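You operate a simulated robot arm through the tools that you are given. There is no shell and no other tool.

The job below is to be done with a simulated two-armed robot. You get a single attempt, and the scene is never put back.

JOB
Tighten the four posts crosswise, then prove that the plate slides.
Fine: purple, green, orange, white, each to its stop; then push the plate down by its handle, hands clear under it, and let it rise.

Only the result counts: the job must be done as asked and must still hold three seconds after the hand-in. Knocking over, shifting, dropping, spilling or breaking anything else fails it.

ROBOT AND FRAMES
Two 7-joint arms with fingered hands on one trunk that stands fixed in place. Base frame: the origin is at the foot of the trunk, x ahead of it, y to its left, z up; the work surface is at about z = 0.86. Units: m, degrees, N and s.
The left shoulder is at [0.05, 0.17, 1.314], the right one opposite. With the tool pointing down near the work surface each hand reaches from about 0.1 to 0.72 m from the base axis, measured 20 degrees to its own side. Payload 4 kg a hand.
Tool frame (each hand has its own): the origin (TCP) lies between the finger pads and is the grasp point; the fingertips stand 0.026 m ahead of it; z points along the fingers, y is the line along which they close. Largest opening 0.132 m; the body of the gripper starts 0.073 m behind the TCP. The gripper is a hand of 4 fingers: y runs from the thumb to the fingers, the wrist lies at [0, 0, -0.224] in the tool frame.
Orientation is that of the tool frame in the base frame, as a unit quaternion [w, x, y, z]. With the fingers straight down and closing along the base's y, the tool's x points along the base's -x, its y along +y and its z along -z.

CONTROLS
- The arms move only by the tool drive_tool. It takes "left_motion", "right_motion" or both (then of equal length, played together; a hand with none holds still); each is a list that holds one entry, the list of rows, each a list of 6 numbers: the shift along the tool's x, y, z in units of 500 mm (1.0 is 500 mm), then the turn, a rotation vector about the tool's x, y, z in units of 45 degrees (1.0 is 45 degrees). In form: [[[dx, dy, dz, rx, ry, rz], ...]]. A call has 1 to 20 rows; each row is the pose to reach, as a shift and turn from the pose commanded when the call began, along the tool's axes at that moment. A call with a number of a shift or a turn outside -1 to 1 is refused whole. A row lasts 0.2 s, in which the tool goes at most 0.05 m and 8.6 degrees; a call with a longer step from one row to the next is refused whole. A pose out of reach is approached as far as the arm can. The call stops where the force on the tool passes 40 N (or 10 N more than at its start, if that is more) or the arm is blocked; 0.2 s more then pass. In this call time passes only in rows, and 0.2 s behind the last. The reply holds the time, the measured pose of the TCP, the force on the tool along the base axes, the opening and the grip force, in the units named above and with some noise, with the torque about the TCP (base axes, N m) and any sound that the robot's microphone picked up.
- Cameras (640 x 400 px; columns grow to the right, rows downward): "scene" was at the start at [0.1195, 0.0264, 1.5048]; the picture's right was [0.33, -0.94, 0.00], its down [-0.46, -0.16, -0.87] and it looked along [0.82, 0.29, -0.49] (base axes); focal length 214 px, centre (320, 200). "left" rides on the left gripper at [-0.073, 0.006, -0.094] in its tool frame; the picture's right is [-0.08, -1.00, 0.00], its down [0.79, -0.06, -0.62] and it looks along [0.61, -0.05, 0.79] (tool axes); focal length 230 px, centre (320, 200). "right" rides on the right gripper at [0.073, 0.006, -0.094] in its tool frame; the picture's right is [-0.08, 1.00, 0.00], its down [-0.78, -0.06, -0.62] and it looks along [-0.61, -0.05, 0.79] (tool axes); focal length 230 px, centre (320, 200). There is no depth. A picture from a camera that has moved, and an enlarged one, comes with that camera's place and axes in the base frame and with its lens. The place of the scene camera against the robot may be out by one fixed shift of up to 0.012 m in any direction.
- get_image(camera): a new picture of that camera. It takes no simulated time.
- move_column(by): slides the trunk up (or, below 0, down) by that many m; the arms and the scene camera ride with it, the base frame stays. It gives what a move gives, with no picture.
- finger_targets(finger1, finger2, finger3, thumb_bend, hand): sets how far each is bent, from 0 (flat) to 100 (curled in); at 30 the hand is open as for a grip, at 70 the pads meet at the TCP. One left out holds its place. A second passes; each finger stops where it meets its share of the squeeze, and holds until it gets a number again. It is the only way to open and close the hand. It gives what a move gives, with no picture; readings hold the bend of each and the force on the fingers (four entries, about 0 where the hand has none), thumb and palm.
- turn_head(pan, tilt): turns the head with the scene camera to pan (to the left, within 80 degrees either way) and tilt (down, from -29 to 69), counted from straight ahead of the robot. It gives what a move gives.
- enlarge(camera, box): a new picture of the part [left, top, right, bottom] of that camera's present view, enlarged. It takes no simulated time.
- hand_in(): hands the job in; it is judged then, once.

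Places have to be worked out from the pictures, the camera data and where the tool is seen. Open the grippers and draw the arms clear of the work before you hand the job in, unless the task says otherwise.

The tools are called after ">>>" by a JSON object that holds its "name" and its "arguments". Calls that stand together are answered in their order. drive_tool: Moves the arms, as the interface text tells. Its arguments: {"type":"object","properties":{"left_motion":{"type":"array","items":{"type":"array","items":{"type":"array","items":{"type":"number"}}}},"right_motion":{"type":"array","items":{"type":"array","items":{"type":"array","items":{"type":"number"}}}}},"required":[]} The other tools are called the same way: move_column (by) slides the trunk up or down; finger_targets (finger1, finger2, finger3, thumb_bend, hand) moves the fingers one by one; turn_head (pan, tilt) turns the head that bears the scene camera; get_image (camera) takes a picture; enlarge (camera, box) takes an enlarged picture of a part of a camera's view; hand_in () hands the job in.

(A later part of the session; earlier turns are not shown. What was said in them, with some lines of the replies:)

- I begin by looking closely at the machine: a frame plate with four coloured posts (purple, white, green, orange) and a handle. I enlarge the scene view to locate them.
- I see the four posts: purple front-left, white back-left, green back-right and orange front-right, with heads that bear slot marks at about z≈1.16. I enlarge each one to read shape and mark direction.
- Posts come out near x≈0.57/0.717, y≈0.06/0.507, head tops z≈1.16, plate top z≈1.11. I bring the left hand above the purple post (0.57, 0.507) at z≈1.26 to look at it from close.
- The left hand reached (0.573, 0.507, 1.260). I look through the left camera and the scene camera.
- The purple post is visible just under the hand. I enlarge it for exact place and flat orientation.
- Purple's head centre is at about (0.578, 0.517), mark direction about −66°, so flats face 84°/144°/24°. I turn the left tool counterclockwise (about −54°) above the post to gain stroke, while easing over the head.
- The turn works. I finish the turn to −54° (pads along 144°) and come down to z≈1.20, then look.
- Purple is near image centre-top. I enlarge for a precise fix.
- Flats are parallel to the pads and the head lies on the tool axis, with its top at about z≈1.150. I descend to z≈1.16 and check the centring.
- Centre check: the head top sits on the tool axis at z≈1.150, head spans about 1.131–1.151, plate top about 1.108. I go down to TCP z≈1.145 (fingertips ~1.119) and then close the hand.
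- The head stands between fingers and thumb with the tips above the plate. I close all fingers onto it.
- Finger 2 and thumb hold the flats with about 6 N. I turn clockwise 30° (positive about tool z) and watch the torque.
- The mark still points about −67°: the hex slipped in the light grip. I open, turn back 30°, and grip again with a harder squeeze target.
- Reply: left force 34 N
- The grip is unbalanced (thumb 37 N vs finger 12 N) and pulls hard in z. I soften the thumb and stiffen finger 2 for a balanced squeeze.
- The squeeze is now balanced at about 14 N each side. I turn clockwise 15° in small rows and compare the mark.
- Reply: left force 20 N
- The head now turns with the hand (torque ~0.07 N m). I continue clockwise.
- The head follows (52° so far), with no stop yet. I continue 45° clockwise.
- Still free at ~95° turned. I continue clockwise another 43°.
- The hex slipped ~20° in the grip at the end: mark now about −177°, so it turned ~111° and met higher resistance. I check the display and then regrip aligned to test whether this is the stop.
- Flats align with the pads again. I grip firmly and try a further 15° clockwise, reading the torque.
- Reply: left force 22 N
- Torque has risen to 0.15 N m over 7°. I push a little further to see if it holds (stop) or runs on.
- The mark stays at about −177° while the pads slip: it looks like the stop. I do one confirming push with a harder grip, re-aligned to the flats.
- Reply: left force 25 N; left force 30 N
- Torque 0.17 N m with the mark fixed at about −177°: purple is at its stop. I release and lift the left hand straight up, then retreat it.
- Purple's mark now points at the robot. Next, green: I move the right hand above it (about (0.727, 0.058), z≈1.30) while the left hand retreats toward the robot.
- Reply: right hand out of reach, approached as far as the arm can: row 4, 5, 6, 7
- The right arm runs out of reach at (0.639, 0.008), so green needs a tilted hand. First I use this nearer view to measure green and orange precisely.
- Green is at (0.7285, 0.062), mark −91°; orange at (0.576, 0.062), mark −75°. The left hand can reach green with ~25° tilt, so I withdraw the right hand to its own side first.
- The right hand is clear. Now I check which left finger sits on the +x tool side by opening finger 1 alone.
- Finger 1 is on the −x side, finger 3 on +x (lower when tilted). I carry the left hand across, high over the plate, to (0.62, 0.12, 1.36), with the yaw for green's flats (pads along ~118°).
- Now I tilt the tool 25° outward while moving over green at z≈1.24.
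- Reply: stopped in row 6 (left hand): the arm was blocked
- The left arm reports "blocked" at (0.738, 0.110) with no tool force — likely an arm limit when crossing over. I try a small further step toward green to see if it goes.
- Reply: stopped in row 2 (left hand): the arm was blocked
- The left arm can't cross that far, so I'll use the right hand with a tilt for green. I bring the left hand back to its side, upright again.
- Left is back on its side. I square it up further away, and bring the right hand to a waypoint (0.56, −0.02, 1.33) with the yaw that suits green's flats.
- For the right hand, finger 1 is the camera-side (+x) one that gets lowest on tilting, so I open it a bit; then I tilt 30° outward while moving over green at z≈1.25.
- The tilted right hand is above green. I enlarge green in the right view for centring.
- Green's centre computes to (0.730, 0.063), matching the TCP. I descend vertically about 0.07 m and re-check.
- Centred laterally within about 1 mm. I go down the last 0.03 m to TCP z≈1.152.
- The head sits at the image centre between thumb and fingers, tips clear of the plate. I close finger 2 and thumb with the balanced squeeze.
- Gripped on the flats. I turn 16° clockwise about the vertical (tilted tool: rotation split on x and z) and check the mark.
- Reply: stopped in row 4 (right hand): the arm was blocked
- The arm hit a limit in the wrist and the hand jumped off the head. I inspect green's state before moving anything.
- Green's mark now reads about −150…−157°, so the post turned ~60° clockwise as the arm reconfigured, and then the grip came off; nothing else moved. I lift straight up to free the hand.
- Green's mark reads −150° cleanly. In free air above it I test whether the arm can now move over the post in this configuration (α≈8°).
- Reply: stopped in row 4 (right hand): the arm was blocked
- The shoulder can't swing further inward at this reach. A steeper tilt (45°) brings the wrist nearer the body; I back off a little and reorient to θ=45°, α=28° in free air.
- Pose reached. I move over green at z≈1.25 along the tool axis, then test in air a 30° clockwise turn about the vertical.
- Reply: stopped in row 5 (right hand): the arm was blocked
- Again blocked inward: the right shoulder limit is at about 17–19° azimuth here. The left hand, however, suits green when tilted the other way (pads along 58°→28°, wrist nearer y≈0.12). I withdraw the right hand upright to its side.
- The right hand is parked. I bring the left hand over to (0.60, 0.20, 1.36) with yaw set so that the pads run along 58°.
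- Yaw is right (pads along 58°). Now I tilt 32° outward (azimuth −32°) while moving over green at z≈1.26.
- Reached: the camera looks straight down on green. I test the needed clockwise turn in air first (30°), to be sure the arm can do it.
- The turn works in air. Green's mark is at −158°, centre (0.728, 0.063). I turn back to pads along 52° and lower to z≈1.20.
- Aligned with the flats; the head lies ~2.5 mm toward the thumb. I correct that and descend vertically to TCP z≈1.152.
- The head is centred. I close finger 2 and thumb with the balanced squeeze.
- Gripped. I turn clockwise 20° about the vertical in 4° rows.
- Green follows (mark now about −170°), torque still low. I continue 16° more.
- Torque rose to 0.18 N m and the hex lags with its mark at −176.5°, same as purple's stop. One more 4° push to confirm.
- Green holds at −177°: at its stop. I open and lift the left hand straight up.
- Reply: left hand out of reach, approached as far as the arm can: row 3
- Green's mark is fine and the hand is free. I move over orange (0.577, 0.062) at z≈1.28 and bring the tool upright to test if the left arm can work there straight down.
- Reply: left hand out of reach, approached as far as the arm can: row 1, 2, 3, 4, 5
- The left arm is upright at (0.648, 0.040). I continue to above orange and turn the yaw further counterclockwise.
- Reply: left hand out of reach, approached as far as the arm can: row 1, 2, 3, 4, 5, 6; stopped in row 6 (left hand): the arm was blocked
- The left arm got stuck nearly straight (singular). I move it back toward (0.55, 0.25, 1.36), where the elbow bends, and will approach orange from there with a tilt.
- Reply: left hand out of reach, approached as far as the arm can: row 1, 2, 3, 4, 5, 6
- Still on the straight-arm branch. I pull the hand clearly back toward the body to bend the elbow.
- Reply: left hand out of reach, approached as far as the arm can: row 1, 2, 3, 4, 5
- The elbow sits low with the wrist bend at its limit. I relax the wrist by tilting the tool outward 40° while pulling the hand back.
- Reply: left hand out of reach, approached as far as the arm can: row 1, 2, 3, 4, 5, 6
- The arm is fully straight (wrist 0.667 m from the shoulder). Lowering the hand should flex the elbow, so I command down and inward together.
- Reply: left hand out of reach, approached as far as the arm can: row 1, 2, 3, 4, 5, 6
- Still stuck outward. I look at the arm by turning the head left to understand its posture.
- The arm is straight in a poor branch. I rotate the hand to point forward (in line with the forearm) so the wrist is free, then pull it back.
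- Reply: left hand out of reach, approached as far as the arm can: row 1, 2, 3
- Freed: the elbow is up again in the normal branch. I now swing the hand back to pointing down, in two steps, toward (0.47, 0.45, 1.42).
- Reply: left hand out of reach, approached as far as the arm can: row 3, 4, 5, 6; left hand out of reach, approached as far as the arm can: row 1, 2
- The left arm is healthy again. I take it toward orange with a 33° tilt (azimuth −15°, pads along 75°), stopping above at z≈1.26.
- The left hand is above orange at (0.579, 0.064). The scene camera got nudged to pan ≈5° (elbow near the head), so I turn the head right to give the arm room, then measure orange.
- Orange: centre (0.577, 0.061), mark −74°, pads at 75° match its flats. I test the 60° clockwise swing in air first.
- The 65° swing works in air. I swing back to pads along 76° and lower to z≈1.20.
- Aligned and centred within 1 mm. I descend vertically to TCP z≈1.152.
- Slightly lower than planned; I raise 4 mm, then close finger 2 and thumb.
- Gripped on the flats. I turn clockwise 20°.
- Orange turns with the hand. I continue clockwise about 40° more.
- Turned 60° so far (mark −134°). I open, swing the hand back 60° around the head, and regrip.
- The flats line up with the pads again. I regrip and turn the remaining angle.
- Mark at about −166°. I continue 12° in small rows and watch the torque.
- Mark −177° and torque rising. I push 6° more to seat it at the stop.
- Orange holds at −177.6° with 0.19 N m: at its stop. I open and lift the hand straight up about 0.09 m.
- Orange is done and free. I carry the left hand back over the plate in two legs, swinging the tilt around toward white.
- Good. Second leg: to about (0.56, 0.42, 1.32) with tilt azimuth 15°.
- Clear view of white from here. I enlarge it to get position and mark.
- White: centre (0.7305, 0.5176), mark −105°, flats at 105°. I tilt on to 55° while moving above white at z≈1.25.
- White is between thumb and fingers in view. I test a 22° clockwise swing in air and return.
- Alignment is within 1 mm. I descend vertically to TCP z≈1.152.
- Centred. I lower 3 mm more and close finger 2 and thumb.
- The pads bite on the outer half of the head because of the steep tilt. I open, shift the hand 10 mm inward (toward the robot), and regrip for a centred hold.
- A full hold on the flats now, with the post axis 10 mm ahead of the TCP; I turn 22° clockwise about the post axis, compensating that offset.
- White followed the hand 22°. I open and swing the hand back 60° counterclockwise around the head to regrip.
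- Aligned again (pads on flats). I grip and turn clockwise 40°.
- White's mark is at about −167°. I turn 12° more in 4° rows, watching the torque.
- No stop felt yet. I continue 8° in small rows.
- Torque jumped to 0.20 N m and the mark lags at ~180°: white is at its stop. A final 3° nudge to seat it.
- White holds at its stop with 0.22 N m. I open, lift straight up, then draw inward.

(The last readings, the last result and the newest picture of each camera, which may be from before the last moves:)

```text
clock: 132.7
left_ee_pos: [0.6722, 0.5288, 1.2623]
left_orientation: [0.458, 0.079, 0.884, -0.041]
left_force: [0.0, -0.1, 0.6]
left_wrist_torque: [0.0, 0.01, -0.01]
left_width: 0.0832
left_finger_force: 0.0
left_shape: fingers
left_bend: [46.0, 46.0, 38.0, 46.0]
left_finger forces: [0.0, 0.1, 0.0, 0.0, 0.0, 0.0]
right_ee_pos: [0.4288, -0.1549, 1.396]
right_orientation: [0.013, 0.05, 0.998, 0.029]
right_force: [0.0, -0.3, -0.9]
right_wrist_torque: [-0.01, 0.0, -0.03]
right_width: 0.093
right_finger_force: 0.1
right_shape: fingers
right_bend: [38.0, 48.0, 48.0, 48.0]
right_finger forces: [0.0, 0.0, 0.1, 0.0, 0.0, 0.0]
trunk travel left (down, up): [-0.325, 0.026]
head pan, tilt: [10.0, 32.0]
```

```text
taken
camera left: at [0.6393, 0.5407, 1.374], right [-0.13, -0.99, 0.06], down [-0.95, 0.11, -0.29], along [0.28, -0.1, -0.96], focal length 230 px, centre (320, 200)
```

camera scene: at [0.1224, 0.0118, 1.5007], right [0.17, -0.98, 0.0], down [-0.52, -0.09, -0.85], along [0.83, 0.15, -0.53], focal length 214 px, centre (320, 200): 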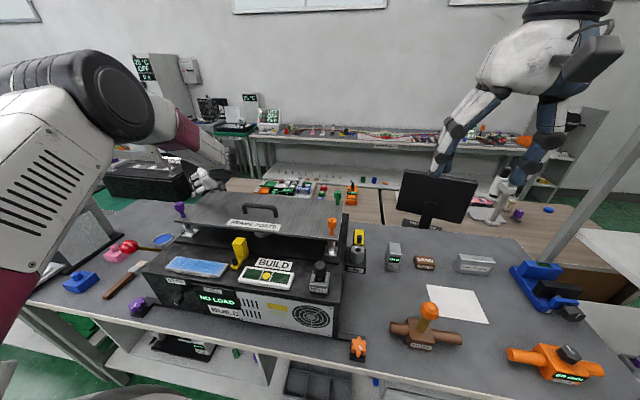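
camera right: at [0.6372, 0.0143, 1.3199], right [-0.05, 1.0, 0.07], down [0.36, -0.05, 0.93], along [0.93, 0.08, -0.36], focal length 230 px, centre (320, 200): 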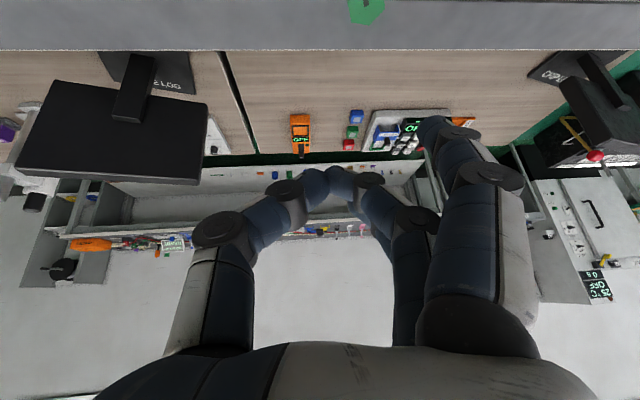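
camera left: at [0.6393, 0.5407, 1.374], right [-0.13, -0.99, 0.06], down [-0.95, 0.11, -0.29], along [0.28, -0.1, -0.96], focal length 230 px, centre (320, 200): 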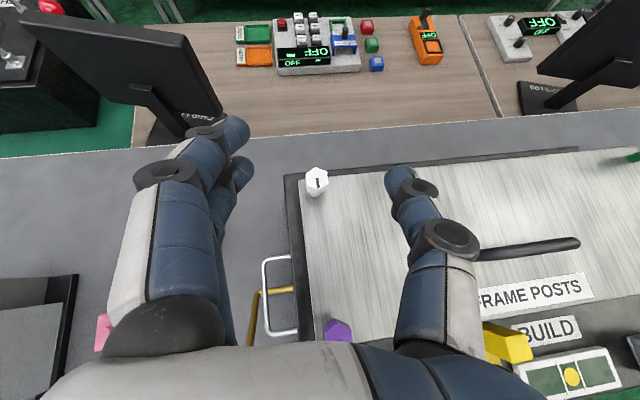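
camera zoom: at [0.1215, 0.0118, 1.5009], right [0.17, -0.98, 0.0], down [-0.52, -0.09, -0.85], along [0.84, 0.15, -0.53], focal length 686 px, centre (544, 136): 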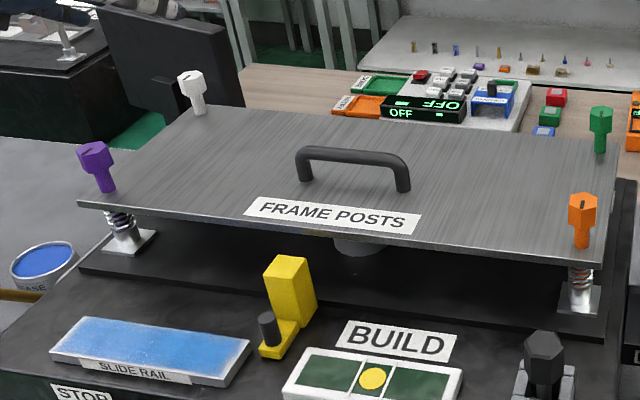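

All four are turned. I verify the four marks from the head camera before pressing the plate.

>>> {"name": "enlarge", "arguments": {"camera": "scene", "box": [165, 175, 229, 225]}}

>>> {"name": "enlarge", "arguments": {"camera": "scene", "box": [310, 185, 360, 240]}}

>>> {"name": "enlarge", "arguments": {"camera": "scene", "box": [230, 190, 300, 240]}}

```text
8.00 times, centred on (197, 200) of scene
camera zoom: at [0.1215, 0.0118, 1.5009], right [0.17, -0.98, 0.0], down [-0.52, -0.09, -0.85], along [0.84, 0.15, -0.53], focal length 1716 px, centre (1304, 200)
```

zoom: 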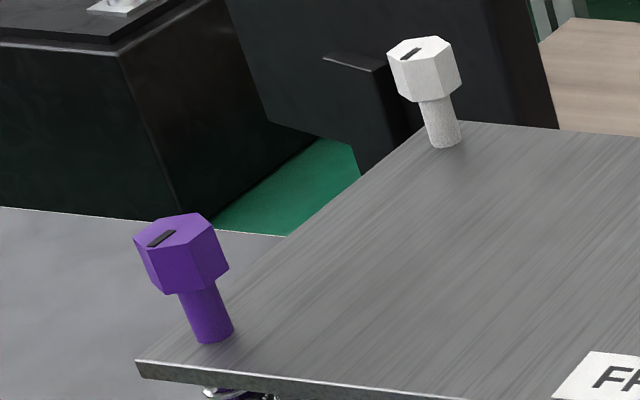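

```text
7.27 times, centred on (335, 212) of scene
camera zoom: at [0.1215, 0.0118, 1.5009], right [0.17, -0.98, 0.0], down [-0.52, -0.09, -0.85], along [0.84, 0.15, -0.53], focal length 1560 px, centre (211, 109)
```

zoom: 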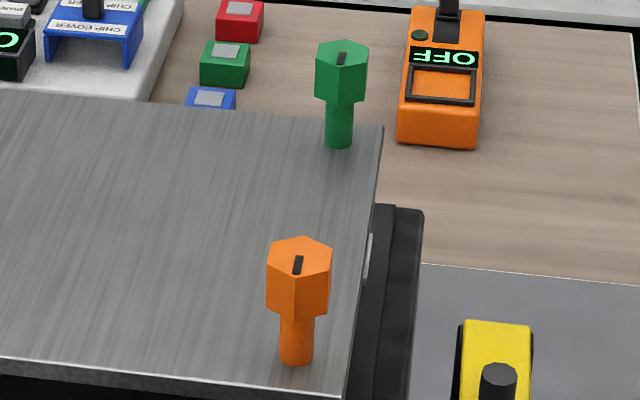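

```text
8.00 times, centred on (265, 215) of scene
camera zoom: at [0.1215, 0.0118, 1.5009], right [0.17, -0.98, 0.0], down [-0.52, -0.09, -0.85], along [0.84, 0.15, -0.53], focal length 1716 px, centre (760, 80)
```

zoom: 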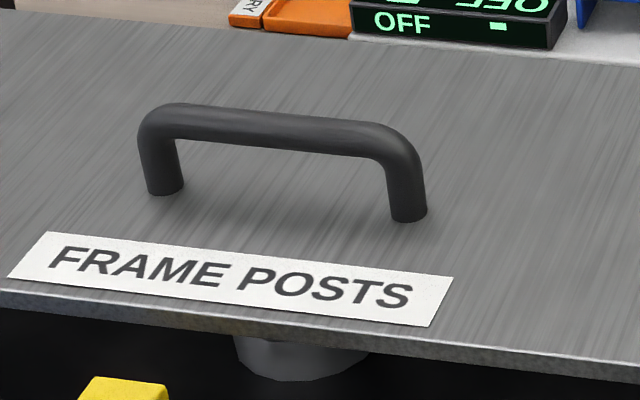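

All four marks point the same way, toward the robot. For the plate I'll press the bar handle (≈(0.617, 0.285), top ≈1.148) with the rigid body of the left hand held horizontally above the plate. I bring it over the handle, high.

>>> {"name": "drive_tool", "arguments": {"left_motion": [[[-0.02, -0.06, 0.0, -0.037, -0.105, -0.012], [-0.05, -0.14, 0.02, -0.073, -0.21, -0.023], [-0.08, -0.22, 0.04, -0.11, -0.315, -0.035], [-0.11, -0.3, 0.06, -0.147, -0.42, -0.047], [-0.14, -0.38, 0.085, -0.183, -0.525, -0.058], [-0.167, -0.453, 0.106, -0.22, -0.63, -0.07]]]}}

>>> {"name": "get_image", "arguments": {"camera": "scene"}}

>>> {"name": "get_image", "arguments": {"camera": "left"}}

```text
clock: 134.1
left_ee_pos: [0.724, 0.2861, 1.2972]
left_orientation: [0.666, 0.002, 0.746, 0.006]
left_force: [0.7, 0.0, 1.1]
left_wrist_torque: [-0.02, -0.01, -0.01]
left_width: 0.0834
left_finger_force: 0.2
left_shape: fingers
left_bend: [46.0, 46.0, 38.0, 46.0]
left_finger forces: [0.0, 0.1, 0.0, 0.1, 0.0, 0.1]
right_ee_pos: [0.431, -0.156, 1.3943]
right_orientation: [0.012, 0.05, 0.998, 0.029]
right_force: [0.5, 0.4, -0.6]
right_wrist_torque: [-0.04, 0.01, 0.0]
right_width: 0.0932
right_finger_force: 0.0
right_shape: fingers
right_bend: [38.0, 48.0, 48.0, 48.0]
right_finger forces: [0.0, 0.0, 0.0, 0.0, 0.1, 0.0]
trunk travel left (down, up): [-0.325, 0.026]
head pan, tilt: [10.0, 32.0]
```

```text
taken
camera scene: at [0.1229, 0.0108, 1.5007], right [0.17, -0.98, 0.0], down [-0.52, -0.09, -0.85], along [0.83, 0.15, -0.53], focal length 214 px, centre (320, 200)
```

scene: 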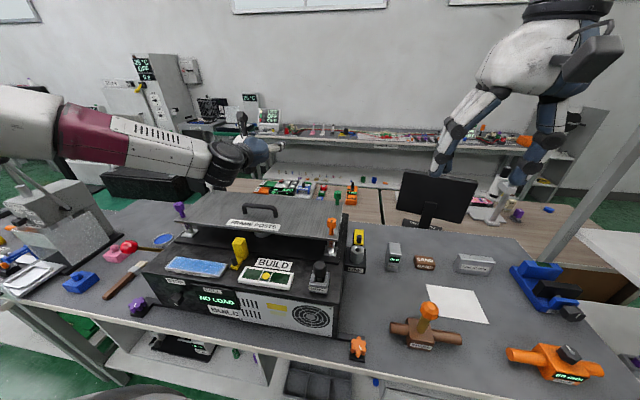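

```text
taken
camera left: at [0.64, 0.2911, 1.3799], right [0.01, -1.0, 0.07], down [-0.7, -0.05, -0.71], along [0.71, -0.04, -0.7], focal length 230 px, centre (320, 200)
```

left: 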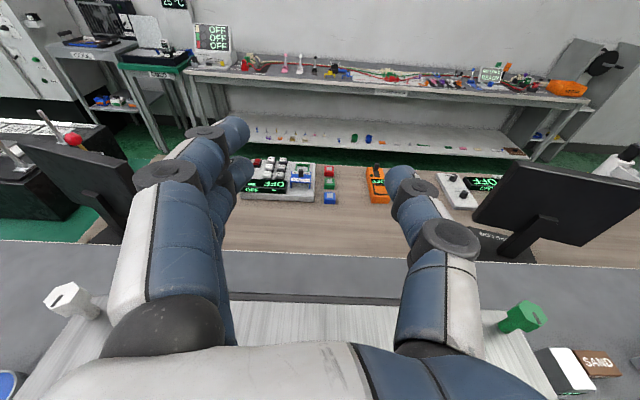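

The wrist would come low over the yellow block near (0.526, 0.318). I make a fist and turn the hand so it comes in at 40°, 75° tilt, which keeps wrist and knuckles clear of everything but the handle.

>>> {"name": "finger_targets", "arguments": {"hand": "left", "finger1": 95, "finger2": 95, "finger3": 95, "thumb_bend": 70}}

>>> {"name": "drive_tool", "arguments": {"left_motion": [[[0.017, 0.021, -0.008, -0.144, 0.031, -0.03], [0.034, 0.042, -0.015, -0.289, 0.062, -0.06], [0.051, 0.064, -0.023, -0.433, 0.093, -0.089], [0.068, 0.085, -0.031, -0.577, 0.124, -0.119], [0.085, 0.106, -0.038, -0.721, 0.156, -0.149], [0.102, 0.127, -0.046, -0.866, 0.187, -0.179]]]}}

>>> {"name": "get_image", "arguments": {"camera": "scene"}}

>>> {"name": "get_image", "arguments": {"camera": "left"}}

>>> {"name": "enlarge", "arguments": {"camera": "scene", "box": [150, 130, 350, 280]}}

```text
clock: 135.1
left_ee_pos: [0.7243, 0.2882, 1.2973]
left_orientation: [0.665, 0.003, 0.747, 0.004]
left_force: [0.2, -0.1, 0.3]
left_wrist_torque: [-0.03, 0.01, 0.0]
left_width: 0.0314
left_finger_force: 0.0
left_shape: fingers
left_bend: [95.0, 83.0, 95.0, 68.0]
left_finger forces: [0.0, 0.0, 0.0, 0.0, 0.0, 0.0]
right_ee_pos: [0.431, -0.1553, 1.3954]
right_orientation: [0.012, 0.05, 0.998, 0.028]
right_force: [-0.7, 0.7, 0.7]
right_wrist_torque: [0.0, -0.01, -0.04]
right_width: 0.0934
right_finger_force: 0.0
right_shape: fingers
right_bend: [38.0, 48.0, 48.0, 48.0]
right_finger forces: [0.0, 0.0, 0.1, 0.0, 0.1, 0.1]
trunk travel left (down, up): [-0.325, 0.026]
head pan, tilt: [10.0, 32.0]
```

```text
clock: 136.5
left_ee_pos: [0.6955, 0.3529, 1.2506]
left_orientation: [0.57, -0.272, 0.747, 0.209]
left_force: [-0.5, 0.4, -0.1]
left_wrist_torque: [-0.05, -0.03, -0.01]
left_width: 0.0314
left_finger_force: 0.1
left_shape: fingers
left_bend: [95.0, 85.0, 95.0, 68.0]
left_finger forces: [0.0, 0.0, 0.1, 0.0, 0.1, 0.0]
right_ee_pos: [0.4308, -0.1553, 1.3955]
right_orientation: [0.011, 0.049, 0.998, 0.029]
right_force: [-0.9, -0.4, -0.5]
right_wrist_torque: [-0.01, 0.04, 0.0]
right_width: 0.0934
right_finger_force: 0.0
right_shape: fingers
right_bend: [38.0, 48.0, 48.0, 48.0]
right_finger forces: [0.1, 0.0, 0.0, 0.0, 0.0, 0.0]
trunk travel left (down, up): [-0.325, 0.026]
head pan, tilt: [10.0, 32.0]
```

```text
taken
camera scene: at [0.1224, 0.0116, 1.5007], right [0.17, -0.98, 0.0], down [-0.52, -0.09, -0.85], along [0.83, 0.15, -0.53], focal length 214 px, centre (320, 200)
```

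scene: 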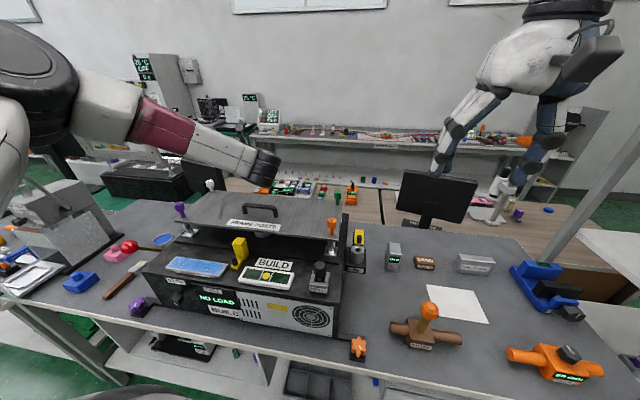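

```text
taken
camera left: at [0.6372, 0.3119, 1.3448], right [0.66, -0.75, 0.07], down [-0.57, -0.56, -0.6], along [0.49, 0.35, -0.8], focal length 230 px, centre (320, 200)
```

left: 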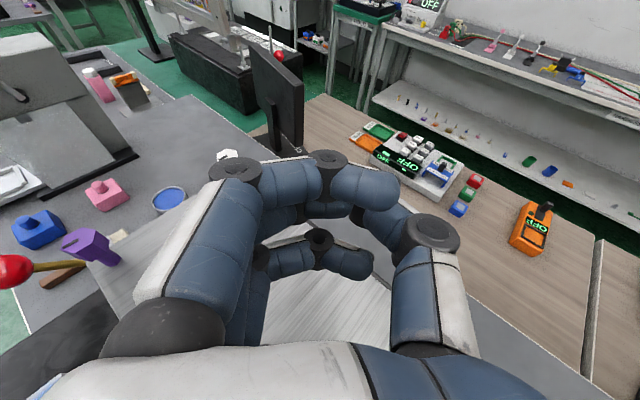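

```text
2.67 times, centred on (250, 205) of scene
camera zoom: at [0.1224, 0.0116, 1.5007], right [0.17, -0.98, 0.0], down [-0.52, -0.09, -0.85], along [0.83, 0.15, -0.53], focal length 572 px, centre (507, 187)
```

zoom: 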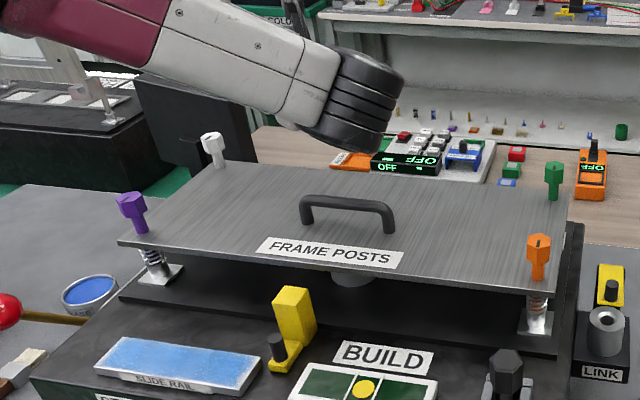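

The hand's body is now above the handle (body centre ≈(0.618, 0.288)). I lower 0.07 m and look.

>>> {"name": "drive_tool", "arguments": {"left_motion": [[[0.045, 0, 0.0123, 0, 0, 0], [0.09, 0, 0.0246, 0, 0, 0], [0.135, 0, 0.037, 0, 0, 0]]]}}

>>> {"name": "enlarge", "arguments": {"camera": "scene", "box": [150, 130, 350, 280]}}

>>> {"name": "get_image", "arguments": {"camera": "left"}}

>>> {"name": "get_image", "arguments": {"camera": "right"}}

```text
clock: 137.3
left_ee_pos: [0.6954, 0.3525, 1.1808]
left_orientation: [0.57, -0.27, 0.747, 0.207]
left_force: [0.2, 0.1, 0.5]
left_wrist_torque: [0.01, 0.01, 0.02]
left_width: 0.032
left_finger_force: 0.0
left_shape: fingers
left_bend: [95.0, 86.0, 95.0, 68.0]
left_finger forces: [0.1, 0.0, 0.0, 0.0, 0.0, 0.1]
right_ee_pos: [0.4303, -0.1545, 1.396]
right_orientation: [0.012, 0.049, 0.998, 0.028]
right_force: [-0.3, -0.8, -0.1]
right_wrist_torque: [0.02, 0.01, 0.0]
right_width: 0.0935
right_finger_force: 0.0
right_shape: fingers
right_bend: [38.0, 48.0, 48.0, 48.0]
right_finger forces: [0.1, 0.1, 0.0, 0.0, 0.0, 0.0]
trunk travel left (down, up): [-0.325, 0.026]
head pan, tilt: [10.0, 32.0]
```

```text
2.67 times, centred on (250, 205) of scene
camera zoom: at [0.1228, 0.0119, 1.5007], right [0.17, -0.98, 0.0], down [-0.52, -0.09, -0.85], along [0.83, 0.15, -0.53], focal length 572 px, centre (507, 187)
```

zoom: 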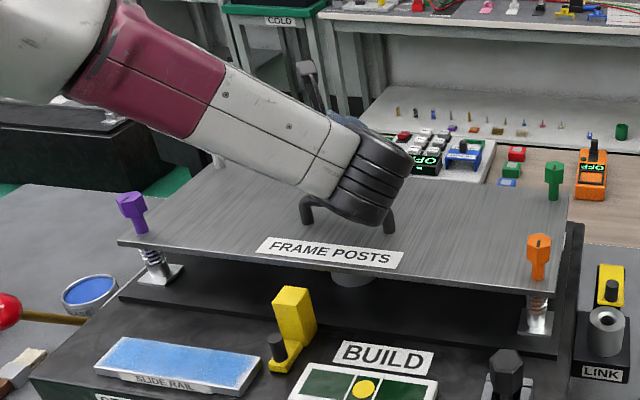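

```text
taken
camera left: at [0.6377, 0.3112, 1.2747], right [0.65, -0.75, 0.07], down [-0.58, -0.56, -0.6], along [0.49, 0.35, -0.8], focal length 230 px, centre (320, 200)
```

left: 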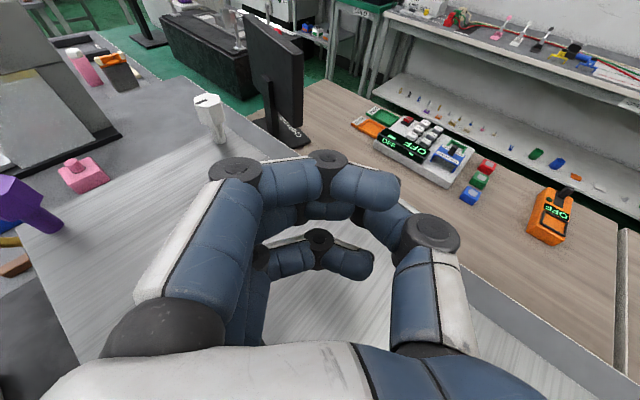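

```text
taken
camera right: at [0.3574, -0.1469, 1.487], right [0.18, 0.98, 0.06], down [0.76, -0.17, 0.63], along [0.63, -0.07, -0.78], focal length 230 px, centre (320, 200)
```

right: 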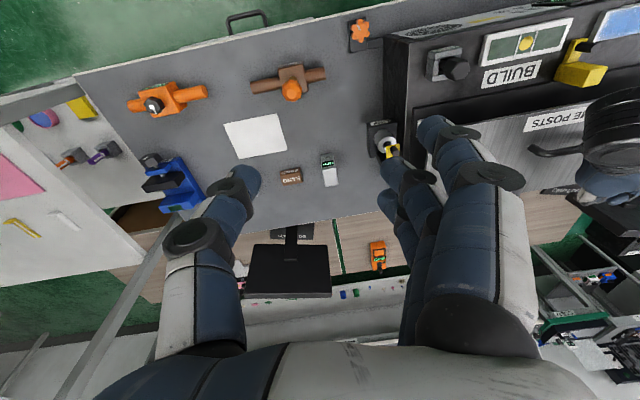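

The hand sits over the handle with nothing else near. I descend in 8 mm rows to find contact.

>>> {"name": "drive_tool", "arguments": {"left_motion": [[[0.0154, 0, 0.0042, 0, 0, 0], [0.0309, 0, 0.0084, 0, 0, 0], [0.0463, 0, 0.0127, 0, 0, 0]]]}}

>>> {"name": "enlarge", "arguments": {"camera": "scene", "box": [150, 130, 350, 280]}}

```text
clock: 138.1
left_ee_pos: [0.6949, 0.3539, 1.1582]
left_orientation: [0.571, -0.271, 0.746, 0.208]
left_force: [-0.7, 0.8, 3.5]
left_wrist_torque: [-0.03, 0.22, -0.02]
left_width: 0.0314
left_finger_force: 2.0
left_shape: fingers
left_bend: [95.0, 94.0, 95.0, 69.0]
left_finger forces: [0.1, 0.0, 3.4, 0.0, 0.0, 0.0]
right_ee_pos: [0.4301, -0.1551, 1.3949]
right_orientation: [0.013, 0.05, 0.998, 0.029]
right_force: [-0.7, 0.1, -0.4]
right_wrist_torque: [0.0, 0.01, -0.02]
right_width: 0.0933
right_finger_force: 0.1
right_shape: fingers
right_bend: [38.0, 48.0, 48.0, 48.0]
right_finger forces: [0.0, 0.0, 0.0, 0.1, 0.0, 0.0]
trunk travel left (down, up): [-0.325, 0.026]
head pan, tilt: [10.0, 32.0]
```

```text
2.67 times, centred on (250, 205) of scene
camera zoom: at [0.1217, 0.0118, 1.5009], right [0.17, -0.98, 0.0], down [-0.52, -0.09, -0.85], along [0.84, 0.15, -0.53], focal length 572 px, centre (507, 187)
```

zoom: 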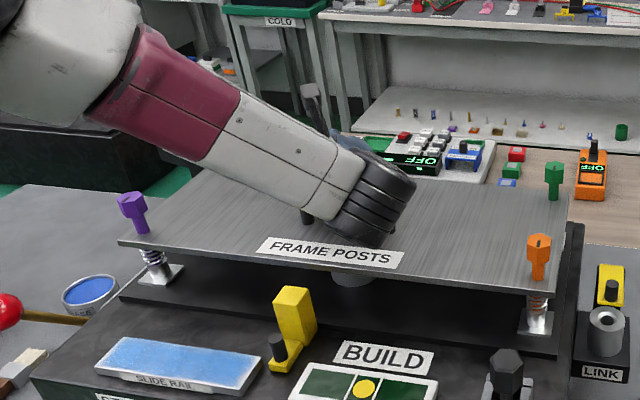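

Finger 3's base touched the left end of the handle (contact near (0.63, 0.34)). I rise 2 cm and shift the hand 2.8 cm forward so the rigid hand body, not the fingers, bears on the bar.

>>> {"name": "drive_tool", "arguments": {"left_motion": [[[-0.0386, 0, -0.0106, 0, 0, 0], [-0.053, 0, 0.0435, 0, 0, 0]]]}}

>>> {"name": "drive_tool", "arguments": {"left_motion": [[[0.0154, 0, 0.0042, 0, 0, 0], [0.0309, 0, 0.0084, 0, 0, 0], [0.0425, 0, 0.0116, 0, 0, 0]]]}}

>>> {"name": "enlarge", "arguments": {"camera": "scene", "box": [150, 130, 350, 280]}}

```text
clock: 138.7
left_ee_pos: [0.7192, 0.3726, 1.1765]
left_orientation: [0.571, -0.27, 0.747, 0.208]
left_force: [0.6, -0.2, 0.0]
left_wrist_torque: [-0.01, 0.03, 0.02]
left_width: 0.0313
left_finger_force: 0.0
left_shape: fingers
left_bend: [95.0, 94.0, 95.0, 69.0]
left_finger forces: [0.0, 0.1, 0.0, 0.0, 0.0, 0.0]
right_ee_pos: [0.4316, -0.1544, 1.3947]
right_orientation: [0.012, 0.05, 0.998, 0.027]
right_force: [1.0, 0.2, -1.0]
right_wrist_torque: [-0.03, 0.04, 0.05]
right_width: 0.0934
right_finger_force: 0.0
right_shape: fingers
right_bend: [38.0, 48.0, 48.0, 48.0]
right_finger forces: [0.1, 0.0, 0.1, 0.0, 0.1, 0.0]
trunk travel left (down, up): [-0.325, 0.026]
head pan, tilt: [10.0, 32.0]
```

```text
clock: 139.5
left_ee_pos: [0.7175, 0.3721, 1.1538]
left_orientation: [0.571, -0.27, 0.747, 0.207]
left_force: [0.1, 0.0, 1.0]
left_wrist_torque: [0.01, 0.0, 0.02]
left_width: 0.0314
left_finger_force: 0.0
left_shape: fingers
left_bend: [95.0, 94.0, 95.0, 69.0]
left_finger forces: [0.0, 0.0, 0.0, 0.0, 0.1, 0.0]
right_ee_pos: [0.4307, -0.155, 1.3956]
right_orientation: [0.013, 0.05, 0.998, 0.029]
right_force: [0.5, 0.3, 0.8]
right_wrist_torque: [0.01, -0.01, -0.02]
right_width: 0.0934
right_finger_force: 0.1
right_shape: fingers
right_bend: [38.0, 48.0, 48.0, 48.0]
right_finger forces: [0.0, 0.0, 0.0, 0.0, 0.0, 0.1]
trunk travel left (down, up): [-0.325, 0.026]
head pan, tilt: [10.0, 32.0]
```

```text
2.67 times, centred on (250, 205) of scene
camera zoom: at [0.1223, 0.012, 1.5008], right [0.17, -0.98, 0.0], down [-0.52, -0.09, -0.85], along [0.84, 0.15, -0.53], focal length 572 px, centre (507, 187)
```

zoom: 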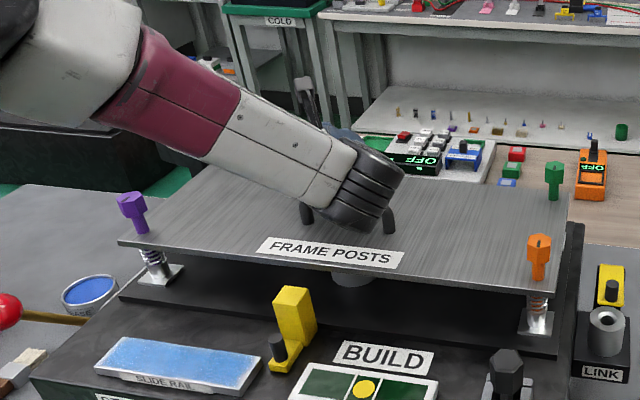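

No contact yet at z=1.154. I go down in 4 mm rows.

>>> {"name": "drive_tool", "arguments": {"left_motion": [[[0.0077, 0, 0.0021, 0, 0, 0], [0.0154, 0, 0.0042, 0, 0, 0], [0.0232, 0, 0.0063, 0, 0, 0]]]}}

```text
clock: 140.3
left_ee_pos: [0.7185, 0.3724, 1.1437]
left_orientation: [0.571, -0.271, 0.747, 0.208]
left_force: [2.4, 2.9, 7.6]
left_wrist_torque: [-0.34, 0.71, -0.16]
left_width: 0.0314
left_finger_force: 4.1
left_shape: fingers
left_bend: [95.0, 94.0, 95.0, 69.0]
left_finger forces: [0.0, 0.0, 0.0, 0.0, 0.0, 8.8]
right_ee_pos: [0.4306, -0.1542, 1.3955]
right_orientation: [0.012, 0.049, 0.998, 0.029]
right_force: [-0.4, 0.2, 0.2]
right_wrist_torque: [0.01, 0.0, 0.02]
right_width: 0.0932
right_finger_force: 0.1
right_shape: fingers
right_bend: [38.0, 48.0, 48.0, 48.0]
right_finger forces: [0.0, 0.0, 0.0, 0.0, 0.0, 0.0]
trunk travel left (down, up): [-0.325, 0.026]
head pan, tilt: [10.0, 32.0]
```

The palm now bears on the handle (8.8 N at about (0.625, 0.33)). I press down further in 5 mm rows.

>>> {"name": "drive_tool", "arguments": {"left_motion": [[[0.0097, 0, 0.0026, 0, 0, 0], [0.0193, 0, 0.0053, 0, 0, 0], [0.029, 0, 0.0079, 0, 0, 0]]]}}

>>> {"name": "enlarge", "arguments": {"camera": "scene", "box": [150, 130, 350, 280]}}

```text
clock: 141.1
left_ee_pos: [0.7156, 0.3713, 1.1298]
left_orientation: [0.572, -0.272, 0.746, 0.208]
left_force: [9.1, 8.5, 21.1]
left_wrist_torque: [-0.83, 1.83, -0.37]
left_width: 0.0313
left_finger_force: 11.4
left_shape: fingers
left_bend: [95.0, 94.0, 95.0, 69.0]
left_finger forces: [0.0, 0.0, 0.1, 0.0, 0.0, 22.6]
right_ee_pos: [0.4296, -0.1543, 1.3966]
right_orientation: [0.012, 0.049, 0.998, 0.027]
right_force: [-1.1, 0.4, -0.1]
right_wrist_torque: [-0.03, -0.01, 0.02]
right_width: 0.0932
right_finger_force: 0.0
right_shape: fingers
right_bend: [38.0, 48.0, 48.0, 48.0]
right_finger forces: [0.1, 0.0, 0.0, 0.0, 0.0, 0.1]
trunk travel left (down, up): [-0.325, 0.026]
head pan, tilt: [10.0, 32.0]
```

```text
2.67 times, centred on (250, 205) of scene
camera zoom: at [0.1211, 0.0122, 1.5011], right [0.17, -0.98, 0.0], down [-0.52, -0.09, -0.85], along [0.84, 0.15, -0.53], focal length 572 px, centre (507, 187)
```

zoom: 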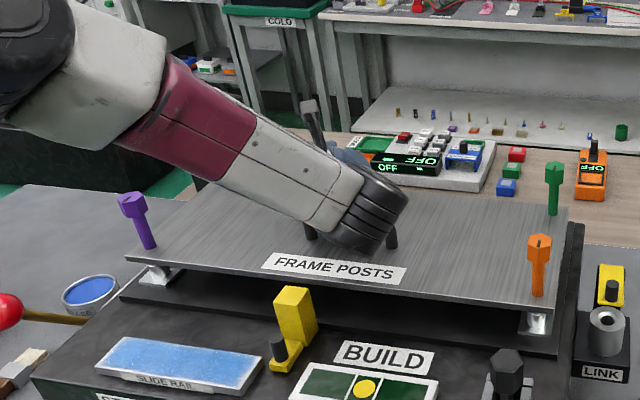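

The plate is sliding down on the posts (21 N, ~14 mm). I press on in 5 mm rows.

>>> {"name": "drive_tool", "arguments": {"left_motion": [[[0.0097, 0, 0.0026, 0, 0, 0], [0.0193, 0, 0.0053, 0, 0, 0], [0.029, 0, 0.0079, 0, 0, 0]]]}}

>>> {"name": "enlarge", "arguments": {"camera": "scene", "box": [150, 130, 350, 280]}}

>>> {"name": "enlarge", "arguments": {"camera": "scene", "box": [180, 280, 260, 330]}}

```text
clock: 141.7
left_ee_pos: [0.7175, 0.3718, 1.1299]
left_orientation: [0.577, -0.272, 0.741, 0.209]
left_force: [0.3, 4.1, 25.0]
left_wrist_torque: [-1.05, 2.19, -0.31]
left_width: 0.0314
left_finger_force: 12.4
left_shape: fingers
left_bend: [95.0, 94.0, 95.0, 69.0]
left_finger forces: [0.0, 0.0, 0.1, 0.1, 0.0, 24.7]
right_ee_pos: [0.4279, -0.1546, 1.3964]
right_orientation: [0.014, 0.049, 0.998, 0.028]
right_force: [-0.6, -0.1, -0.5]
right_wrist_torque: [-0.01, -0.03, 0.04]
right_width: 0.0932
right_finger_force: 0.0
right_shape: fingers
right_bend: [38.0, 48.0, 48.0, 48.0]
right_finger forces: [0.0, 0.1, 0.1, 0.0, 0.0, 0.0]
trunk travel left (down, up): [-0.325, 0.026]
head pan, tilt: [10.0, 32.0]
stopped in row 2 (left hand): the force on the tool passed its limit at 42 N (the readings are from after the stop); the commanded pose is now the measured one
```

```text
2.67 times, centred on (250, 205) of scene
camera zoom: at [0.1194, 0.0113, 1.5011], right [0.17, -0.98, 0.0], down [-0.52, -0.09, -0.85], along [0.84, 0.15, -0.53], focal length 572 px, centre (507, 187)
```

zoom: 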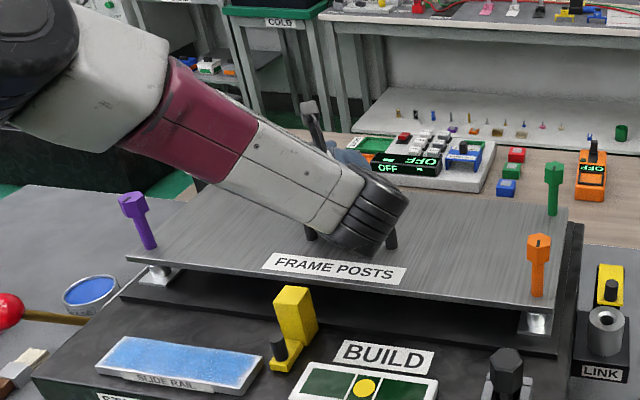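

```text
8.00 times, centred on (220, 305) of scene
camera zoom: at [0.1194, 0.0113, 1.5011], right [0.17, -0.98, 0.0], down [-0.52, -0.09, -0.85], along [0.84, 0.15, -0.53], focal length 1716 px, centre (1120, -640)
```

zoom: 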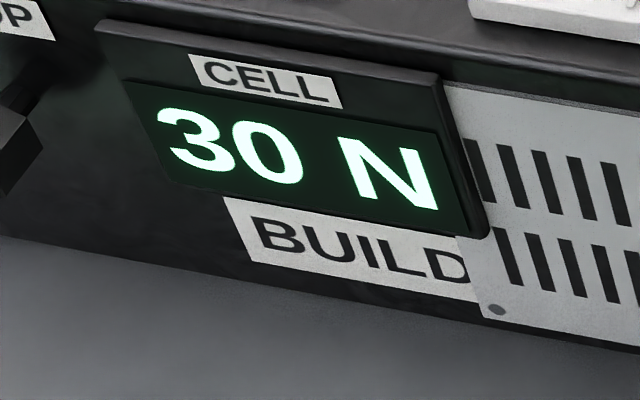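

The load cell shows 30 N and the plate has bottomed on the post sleeves. Now I let it rise by raising the hand slowly.

>>> {"name": "drive_tool", "arguments": {"left_motion": [[[-0.0077, 0, -0.0021, 0, 0, 0], [-0.0154, 0, -0.0042, 0, 0, 0], [-0.0232, 0, -0.0063, 0, 0, 0], [-0.031, 0, -0.0084, 0, 0, 0], [-0.0386, 0, -0.0105, 0, 0, 0], [-0.0463, 0, -0.0126, 0, 0, 0], [-0.0541, 0, -0.0147, 0, 0, 0]]]}}

>>> {"name": "enlarge", "arguments": {"camera": "scene", "box": [150, 130, 350, 280]}}

>>> {"name": "enlarge", "arguments": {"camera": "scene", "box": [180, 280, 260, 330]}}

```text
clock: 143.3
left_ee_pos: [0.7178, 0.3711, 1.1525]
left_orientation: [0.574, -0.271, 0.744, 0.208]
left_force: [1.5, 2.8, 4.4]
left_wrist_torque: [-0.15, 0.34, -0.2]
left_width: 0.0314
left_finger_force: 2.4
left_shape: fingers
left_bend: [95.0, 94.0, 95.0, 69.0]
left_finger forces: [0.1, 0.0, 0.0, 0.1, 0.0, 4.5]
right_ee_pos: [0.4305, -0.1547, 1.395]
right_orientation: [0.013, 0.049, 0.998, 0.028]
right_force: [-0.3, 0.1, -0.3]
right_wrist_torque: [-0.03, -0.01, 0.02]
right_width: 0.0934
right_finger_force: 0.0
right_shape: fingers
right_bend: [38.0, 48.0, 48.0, 48.0]
right_finger forces: [0.0, 0.0, 0.0, 0.0, 0.1, 0.0]
trunk travel left (down, up): [-0.325, 0.026]
head pan, tilt: [10.0, 32.0]
```

```text
2.67 times, centred on (250, 205) of scene
camera zoom: at [0.1217, 0.0122, 1.5008], right [0.17, -0.98, 0.0], down [-0.52, -0.09, -0.85], along [0.84, 0.15, -0.53], focal length 572 px, centre (507, 187)
```

zoom: 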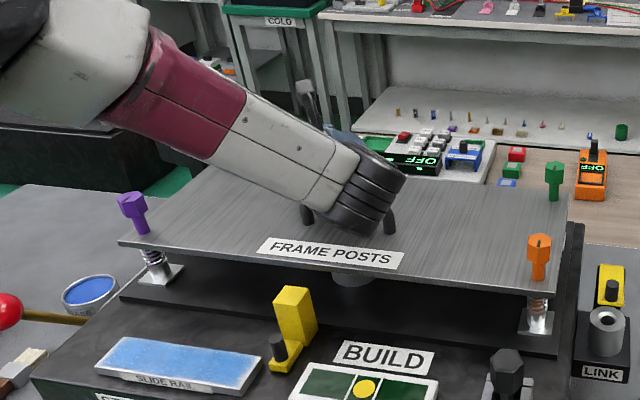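

```text
8.00 times, centred on (220, 305) of scene
camera zoom: at [0.1217, 0.0122, 1.5008], right [0.17, -0.98, 0.0], down [-0.52, -0.09, -0.85], along [0.84, 0.15, -0.53], focal length 1716 px, centre (1120, -640)
```

zoom: 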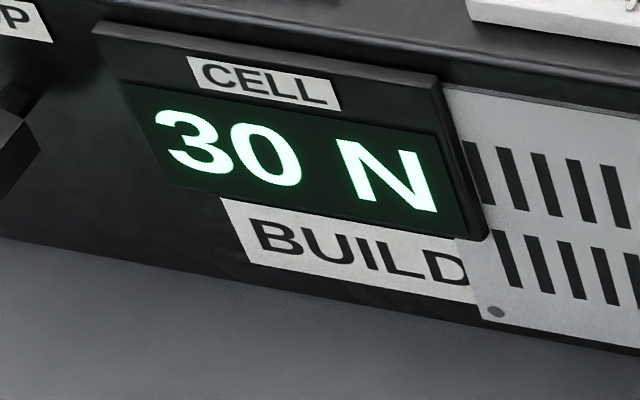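

The plate has risen back with the hand. I lift the hand clear of the handle.

>>> {"name": "drive_tool", "arguments": {"left_motion": [[[-0.03, 0, -0.008, 0, 0, 0], [-0.07, 0, -0.019, 0, 0, 0], [-0.13, 0, -0.036, 0, 0, 0], [-0.2, 0, -0.055, 0, 0, 0]]]}}

>>> {"name": "enlarge", "arguments": {"camera": "scene", "box": [150, 130, 350, 280]}}

>>> {"name": "get_image", "arguments": {"camera": "scene"}}

```text
clock: 144.3
left_ee_pos: [0.7154, 0.3709, 1.256]
left_orientation: [0.574, -0.271, 0.744, 0.208]
left_force: [0.1, -0.8, 0.4]
left_wrist_torque: [-0.01, 0.02, 0.03]
left_width: 0.0315
left_finger_force: 0.1
left_shape: fingers
left_bend: [95.0, 94.0, 95.0, 69.0]
left_finger forces: [0.0, 0.0, 0.0, 0.0, 0.1, 0.0]
right_ee_pos: [0.4293, -0.1544, 1.3957]
right_orientation: [0.012, 0.05, 0.998, 0.028]
right_force: [-0.4, -0.2, -0.3]
right_wrist_torque: [0.0, -0.01, 0.0]
right_width: 0.093
right_finger_force: 0.0
right_shape: fingers
right_bend: [38.0, 48.0, 48.0, 48.0]
right_finger forces: [0.0, 0.0, 0.0, 0.1, 0.0, 0.1]
trunk travel left (down, up): [-0.325, 0.026]
head pan, tilt: [10.0, 32.0]
```

```text
2.67 times, centred on (250, 205) of scene
camera zoom: at [0.1214, 0.0117, 1.5009], right [0.17, -0.98, 0.0], down [-0.52, -0.09, -0.85], along [0.84, 0.15, -0.53], focal length 572 px, centre (507, 187)
```

zoom: 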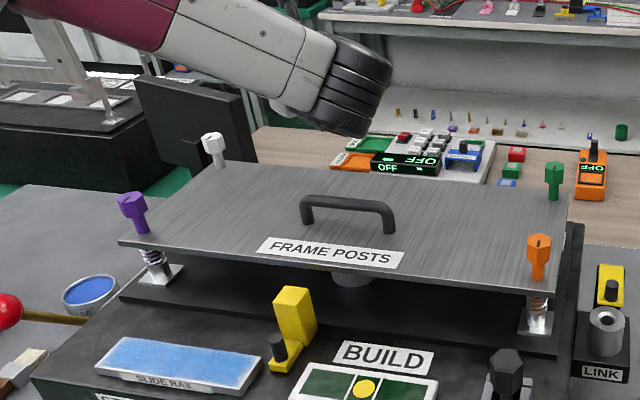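

```text
taken
camera scene: at [0.1214, 0.0117, 1.5009], right [0.17, -0.98, 0.0], down [-0.52, -0.09, -0.85], along [0.84, 0.15, -0.53], focal length 214 px, centre (320, 200)
```

scene: 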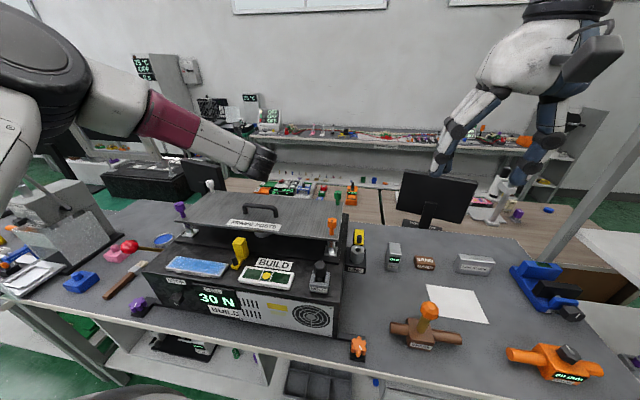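

The plate is back at its full height, posts unchanged. I open the left hand and draw it back to its side.

>>> {"name": "finger_targets", "arguments": {"hand": "left", "finger1": 30, "finger2": 30, "finger3": 30, "thumb_bend": 30}}

>>> {"name": "finger_targets", "arguments": {"hand": "right", "finger1": 30, "finger2": 30, "finger3": 30, "thumb_bend": 30}}

>>> {"name": "drive_tool", "arguments": {"left_motion": [[[-0.05, 0.03, -0.03, 0, 0.15, 0], [-0.09, 0.08, -0.07, 0, 0.31, 0], [-0.13, 0.13, -0.11, 0, 0.48, 0], [-0.17, 0.18, -0.155, 0, 0.65, 0], [-0.21, 0.225, -0.2, 0, 0.82, 0], [-0.245, 0.27, -0.238, 0, 1.0, 0]]]}}

>>> {"name": "get_image", "arguments": {"camera": "scene"}}

```text
clock: 145.3
left_ee_pos: [0.7158, 0.3709, 1.2551]
left_orientation: [0.574, -0.272, 0.744, 0.209]
left_force: [-0.6, 1.3, 1.0]
left_wrist_torque: [-0.01, 0.01, 0.02]
left_width: 0.1358
left_finger_force: 0.0
left_shape: fingers
left_bend: [30.0, 30.0, 30.0, 30.0]
left_finger forces: [0.0, 0.0, 0.1, 0.0, 0.0, 0.1]
right_ee_pos: [0.4305, -0.1549, 1.3945]
right_orientation: [0.013, 0.05, 0.998, 0.028]
right_force: [-0.1, -0.6, -0.3]
right_wrist_torque: [0.03, 0.0, 0.0]
right_width: 0.0935
right_finger_force: 0.0
right_shape: fingers
right_bend: [38.0, 48.0, 48.0, 48.0]
right_finger forces: [0.1, 0.0, 0.0, 0.0, 0.1, 0.1]
trunk travel left (down, up): [-0.325, 0.026]
head pan, tilt: [10.0, 32.0]
```

```text
clock: 146.3
left_ee_pos: [0.7161, 0.3712, 1.2554]
left_orientation: [0.573, -0.272, 0.744, 0.209]
left_force: [0.2, 1.7, -0.2]
left_wrist_torque: [0.01, -0.02, -0.01]
left_width: 0.1359
left_finger_force: 0.1
left_shape: fingers
left_bend: [30.0, 30.0, 30.0, 30.0]
left_finger forces: [0.0, 0.0, 0.1, 0.0, 0.1, 0.0]
right_ee_pos: [0.4294, -0.1548, 1.3965]
right_orientation: [0.012, 0.05, 0.998, 0.029]
right_force: [-0.3, 1.1, 0.0]
right_wrist_torque: [0.0, -0.03, 0.0]
right_width: 0.1357
right_finger_force: 0.1
right_shape: fingers
right_bend: [30.0, 30.0, 30.0, 30.0]
right_finger forces: [0.0, 0.1, 0.0, 0.0, 0.0, 0.0]
trunk travel left (down, up): [-0.325, 0.026]
head pan, tilt: [10.0, 32.0]
```

```text
clock: 147.7
left_ee_pos: [0.564, 0.4215, 1.4049]
left_orientation: [0.243, -0.329, 0.908, 0.088]
left_force: [0.6, -0.2, -1.5]
left_wrist_torque: [-0.03, -0.03, -0.06]
left_width: 0.1358
left_finger_force: 0.0
left_shape: fingers
left_bend: [30.0, 30.0, 30.0, 30.0]
left_finger forces: [0.1, 0.0, 0.0, 0.1, 0.0, 0.0]
right_ee_pos: [0.4292, -0.1541, 1.3959]
right_orientation: [0.012, 0.05, 0.998, 0.028]
right_force: [-0.4, -1.0, -0.5]
right_wrist_torque: [-0.01, 0.02, -0.02]
right_width: 0.1356
right_finger_force: 0.0
right_shape: fingers
right_bend: [30.0, 30.0, 30.0, 30.0]
right_finger forces: [0.0, 0.0, 0.0, 0.1, 0.0, 0.0]
trunk travel left (down, up): [-0.325, 0.026]
head pan, tilt: [10.0, 32.0]
```

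```text
taken
camera scene: at [0.1215, 0.0125, 1.5008], right [0.17, -0.98, 0.0], down [-0.52, -0.09, -0.85], along [0.84, 0.15, -0.53], focal length 214 px, centre (320, 200)
```

scene: 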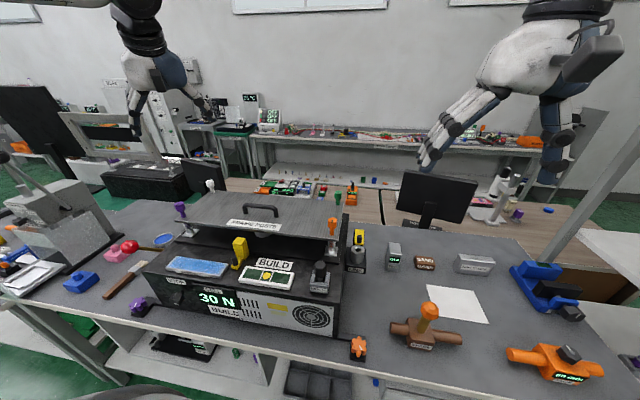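

I take the left hand a little further back and upright, then do a last check of posts and plate.

>>> {"name": "drive_tool", "arguments": {"left_motion": [[[0.014, 0.044, -0.017, 0, 0.13, 0], [0.028, 0.087, -0.035, 0, 0.26, 0], [0.043, 0.131, -0.052, 0, 0.39, 0], [0.057, 0.174, -0.07, 0, 0.52, 0], [0.071, 0.218, -0.087, 0, 0.65, 0]]]}}

>>> {"name": "enlarge", "arguments": {"camera": "scene", "box": [160, 165, 260, 235]}}

>>> {"name": "enlarge", "arguments": {"camera": "scene", "box": [290, 180, 390, 260]}}

>>> {"name": "get_image", "arguments": {"camera": "scene"}}

```text
clock: 148.9
left_ee_pos: [0.4545, 0.4692, 1.4256]
left_orientation: [0.008, -0.341, 0.94, 0.002]
left_force: [-0.6, 0.9, 0.6]
left_wrist_torque: [-0.02, 0.04, -0.03]
left_width: 0.1357
left_finger_force: 0.0
left_shape: fingers
left_bend: [30.0, 30.0, 30.0, 30.0]
left_finger forces: [0.1, 0.0, 0.0, 0.1, 0.0, 0.0]
right_ee_pos: [0.4301, -0.1552, 1.3953]
right_orientation: [0.012, 0.05, 0.998, 0.026]
right_force: [-0.5, 0.3, 0.7]
right_wrist_torque: [-0.01, 0.03, -0.02]
right_width: 0.1357
right_finger_force: 0.1
right_shape: fingers
right_bend: [30.0, 30.0, 30.0, 30.0]
right_finger forces: [0.0, 0.0, 0.1, 0.0, 0.1, 0.0]
trunk travel left (down, up): [-0.325, 0.026]
head pan, tilt: [10.0, 32.0]
```

```text
5.71 times, centred on (210, 200) of scene
camera zoom: at [0.122, 0.0126, 1.5008], right [0.17, -0.98, 0.0], down [-0.52, -0.09, -0.85], along [0.84, 0.15, -0.53], focal length 1226 px, centre (949, 200)
```

zoom: 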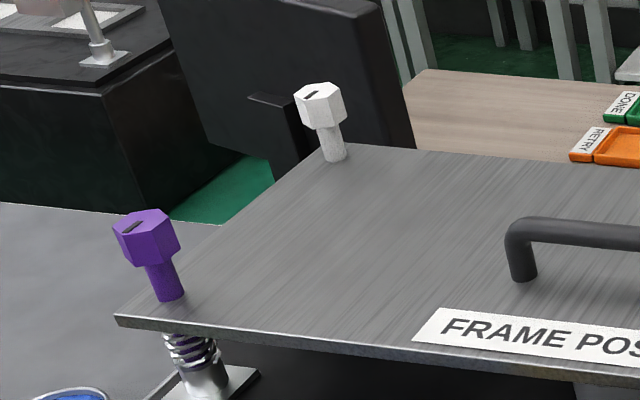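

```text
5.00 times, centred on (340, 220) of scene
camera zoom: at [0.122, 0.0126, 1.5008], right [0.17, -0.98, 0.0], down [-0.52, -0.09, -0.85], along [0.84, 0.15, -0.53], focal length 1072 px, centre (220, 100)
```

zoom: 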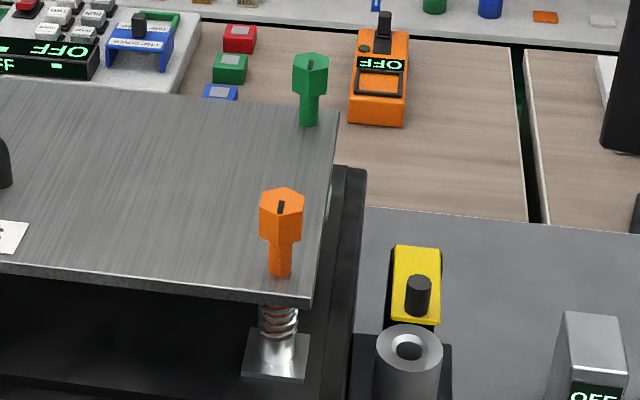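

```text
taken
camera scene: at [0.122, 0.0126, 1.5008], right [0.17, -0.98, 0.0], down [-0.52, -0.09, -0.85], along [0.84, 0.15, -0.53], focal length 214 px, centre (320, 200)
```

scene: 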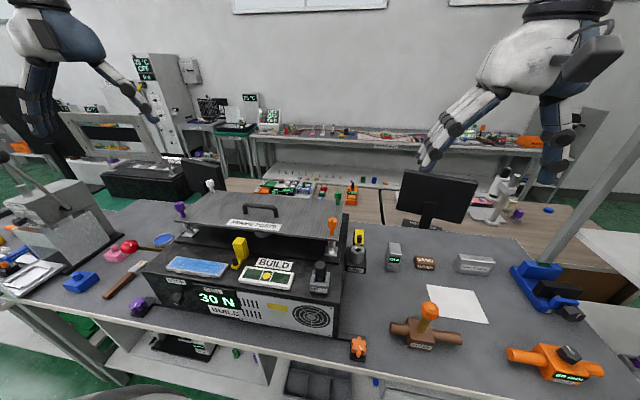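

All four marks point to their stops in the asked order, the plate is back up on its springs, nothing else has moved, and both hands are open and clear. I hand the job in.

>>> {"name": "hand_in", "arguments": {}}

```text
The job is handed in.
```

I tightened the posts in the order purple, green, orange, white, each to its stop. I then pressed the plate down by its handle and let it rise, and handed the job in. No verdict has come back yet.

- **Posts:** Each post's slot mark now points toward the robot. At the stop each post resisted with about 0.17–0.22 N·m, and its mark stayed put when I pushed further.
- **Slip on green:** On the first try with the right hand, the arm reached a limit and jerked off the green post. That turned the post about 60° in the tightening direction before the grip came off. I finished it with the left hand, and purple was already at its stop by then, so the order held.
- **Plate:** I pressed the handle bar with the left hand held above the plate, and neither hand went under it. The plate went down about 14 mm and would go no further, and the press stopped at 42 N. It rose back to its original height. The load cell, which read "NO LOAD" before, still shows 30 N.
- **Head camera:** The left elbow nudged the head camera aside once while reaching for orange, and I turned the head away to make room.
- **Scene:** I saw nothing else on the bench shifted. Both hands are open and drawn back.
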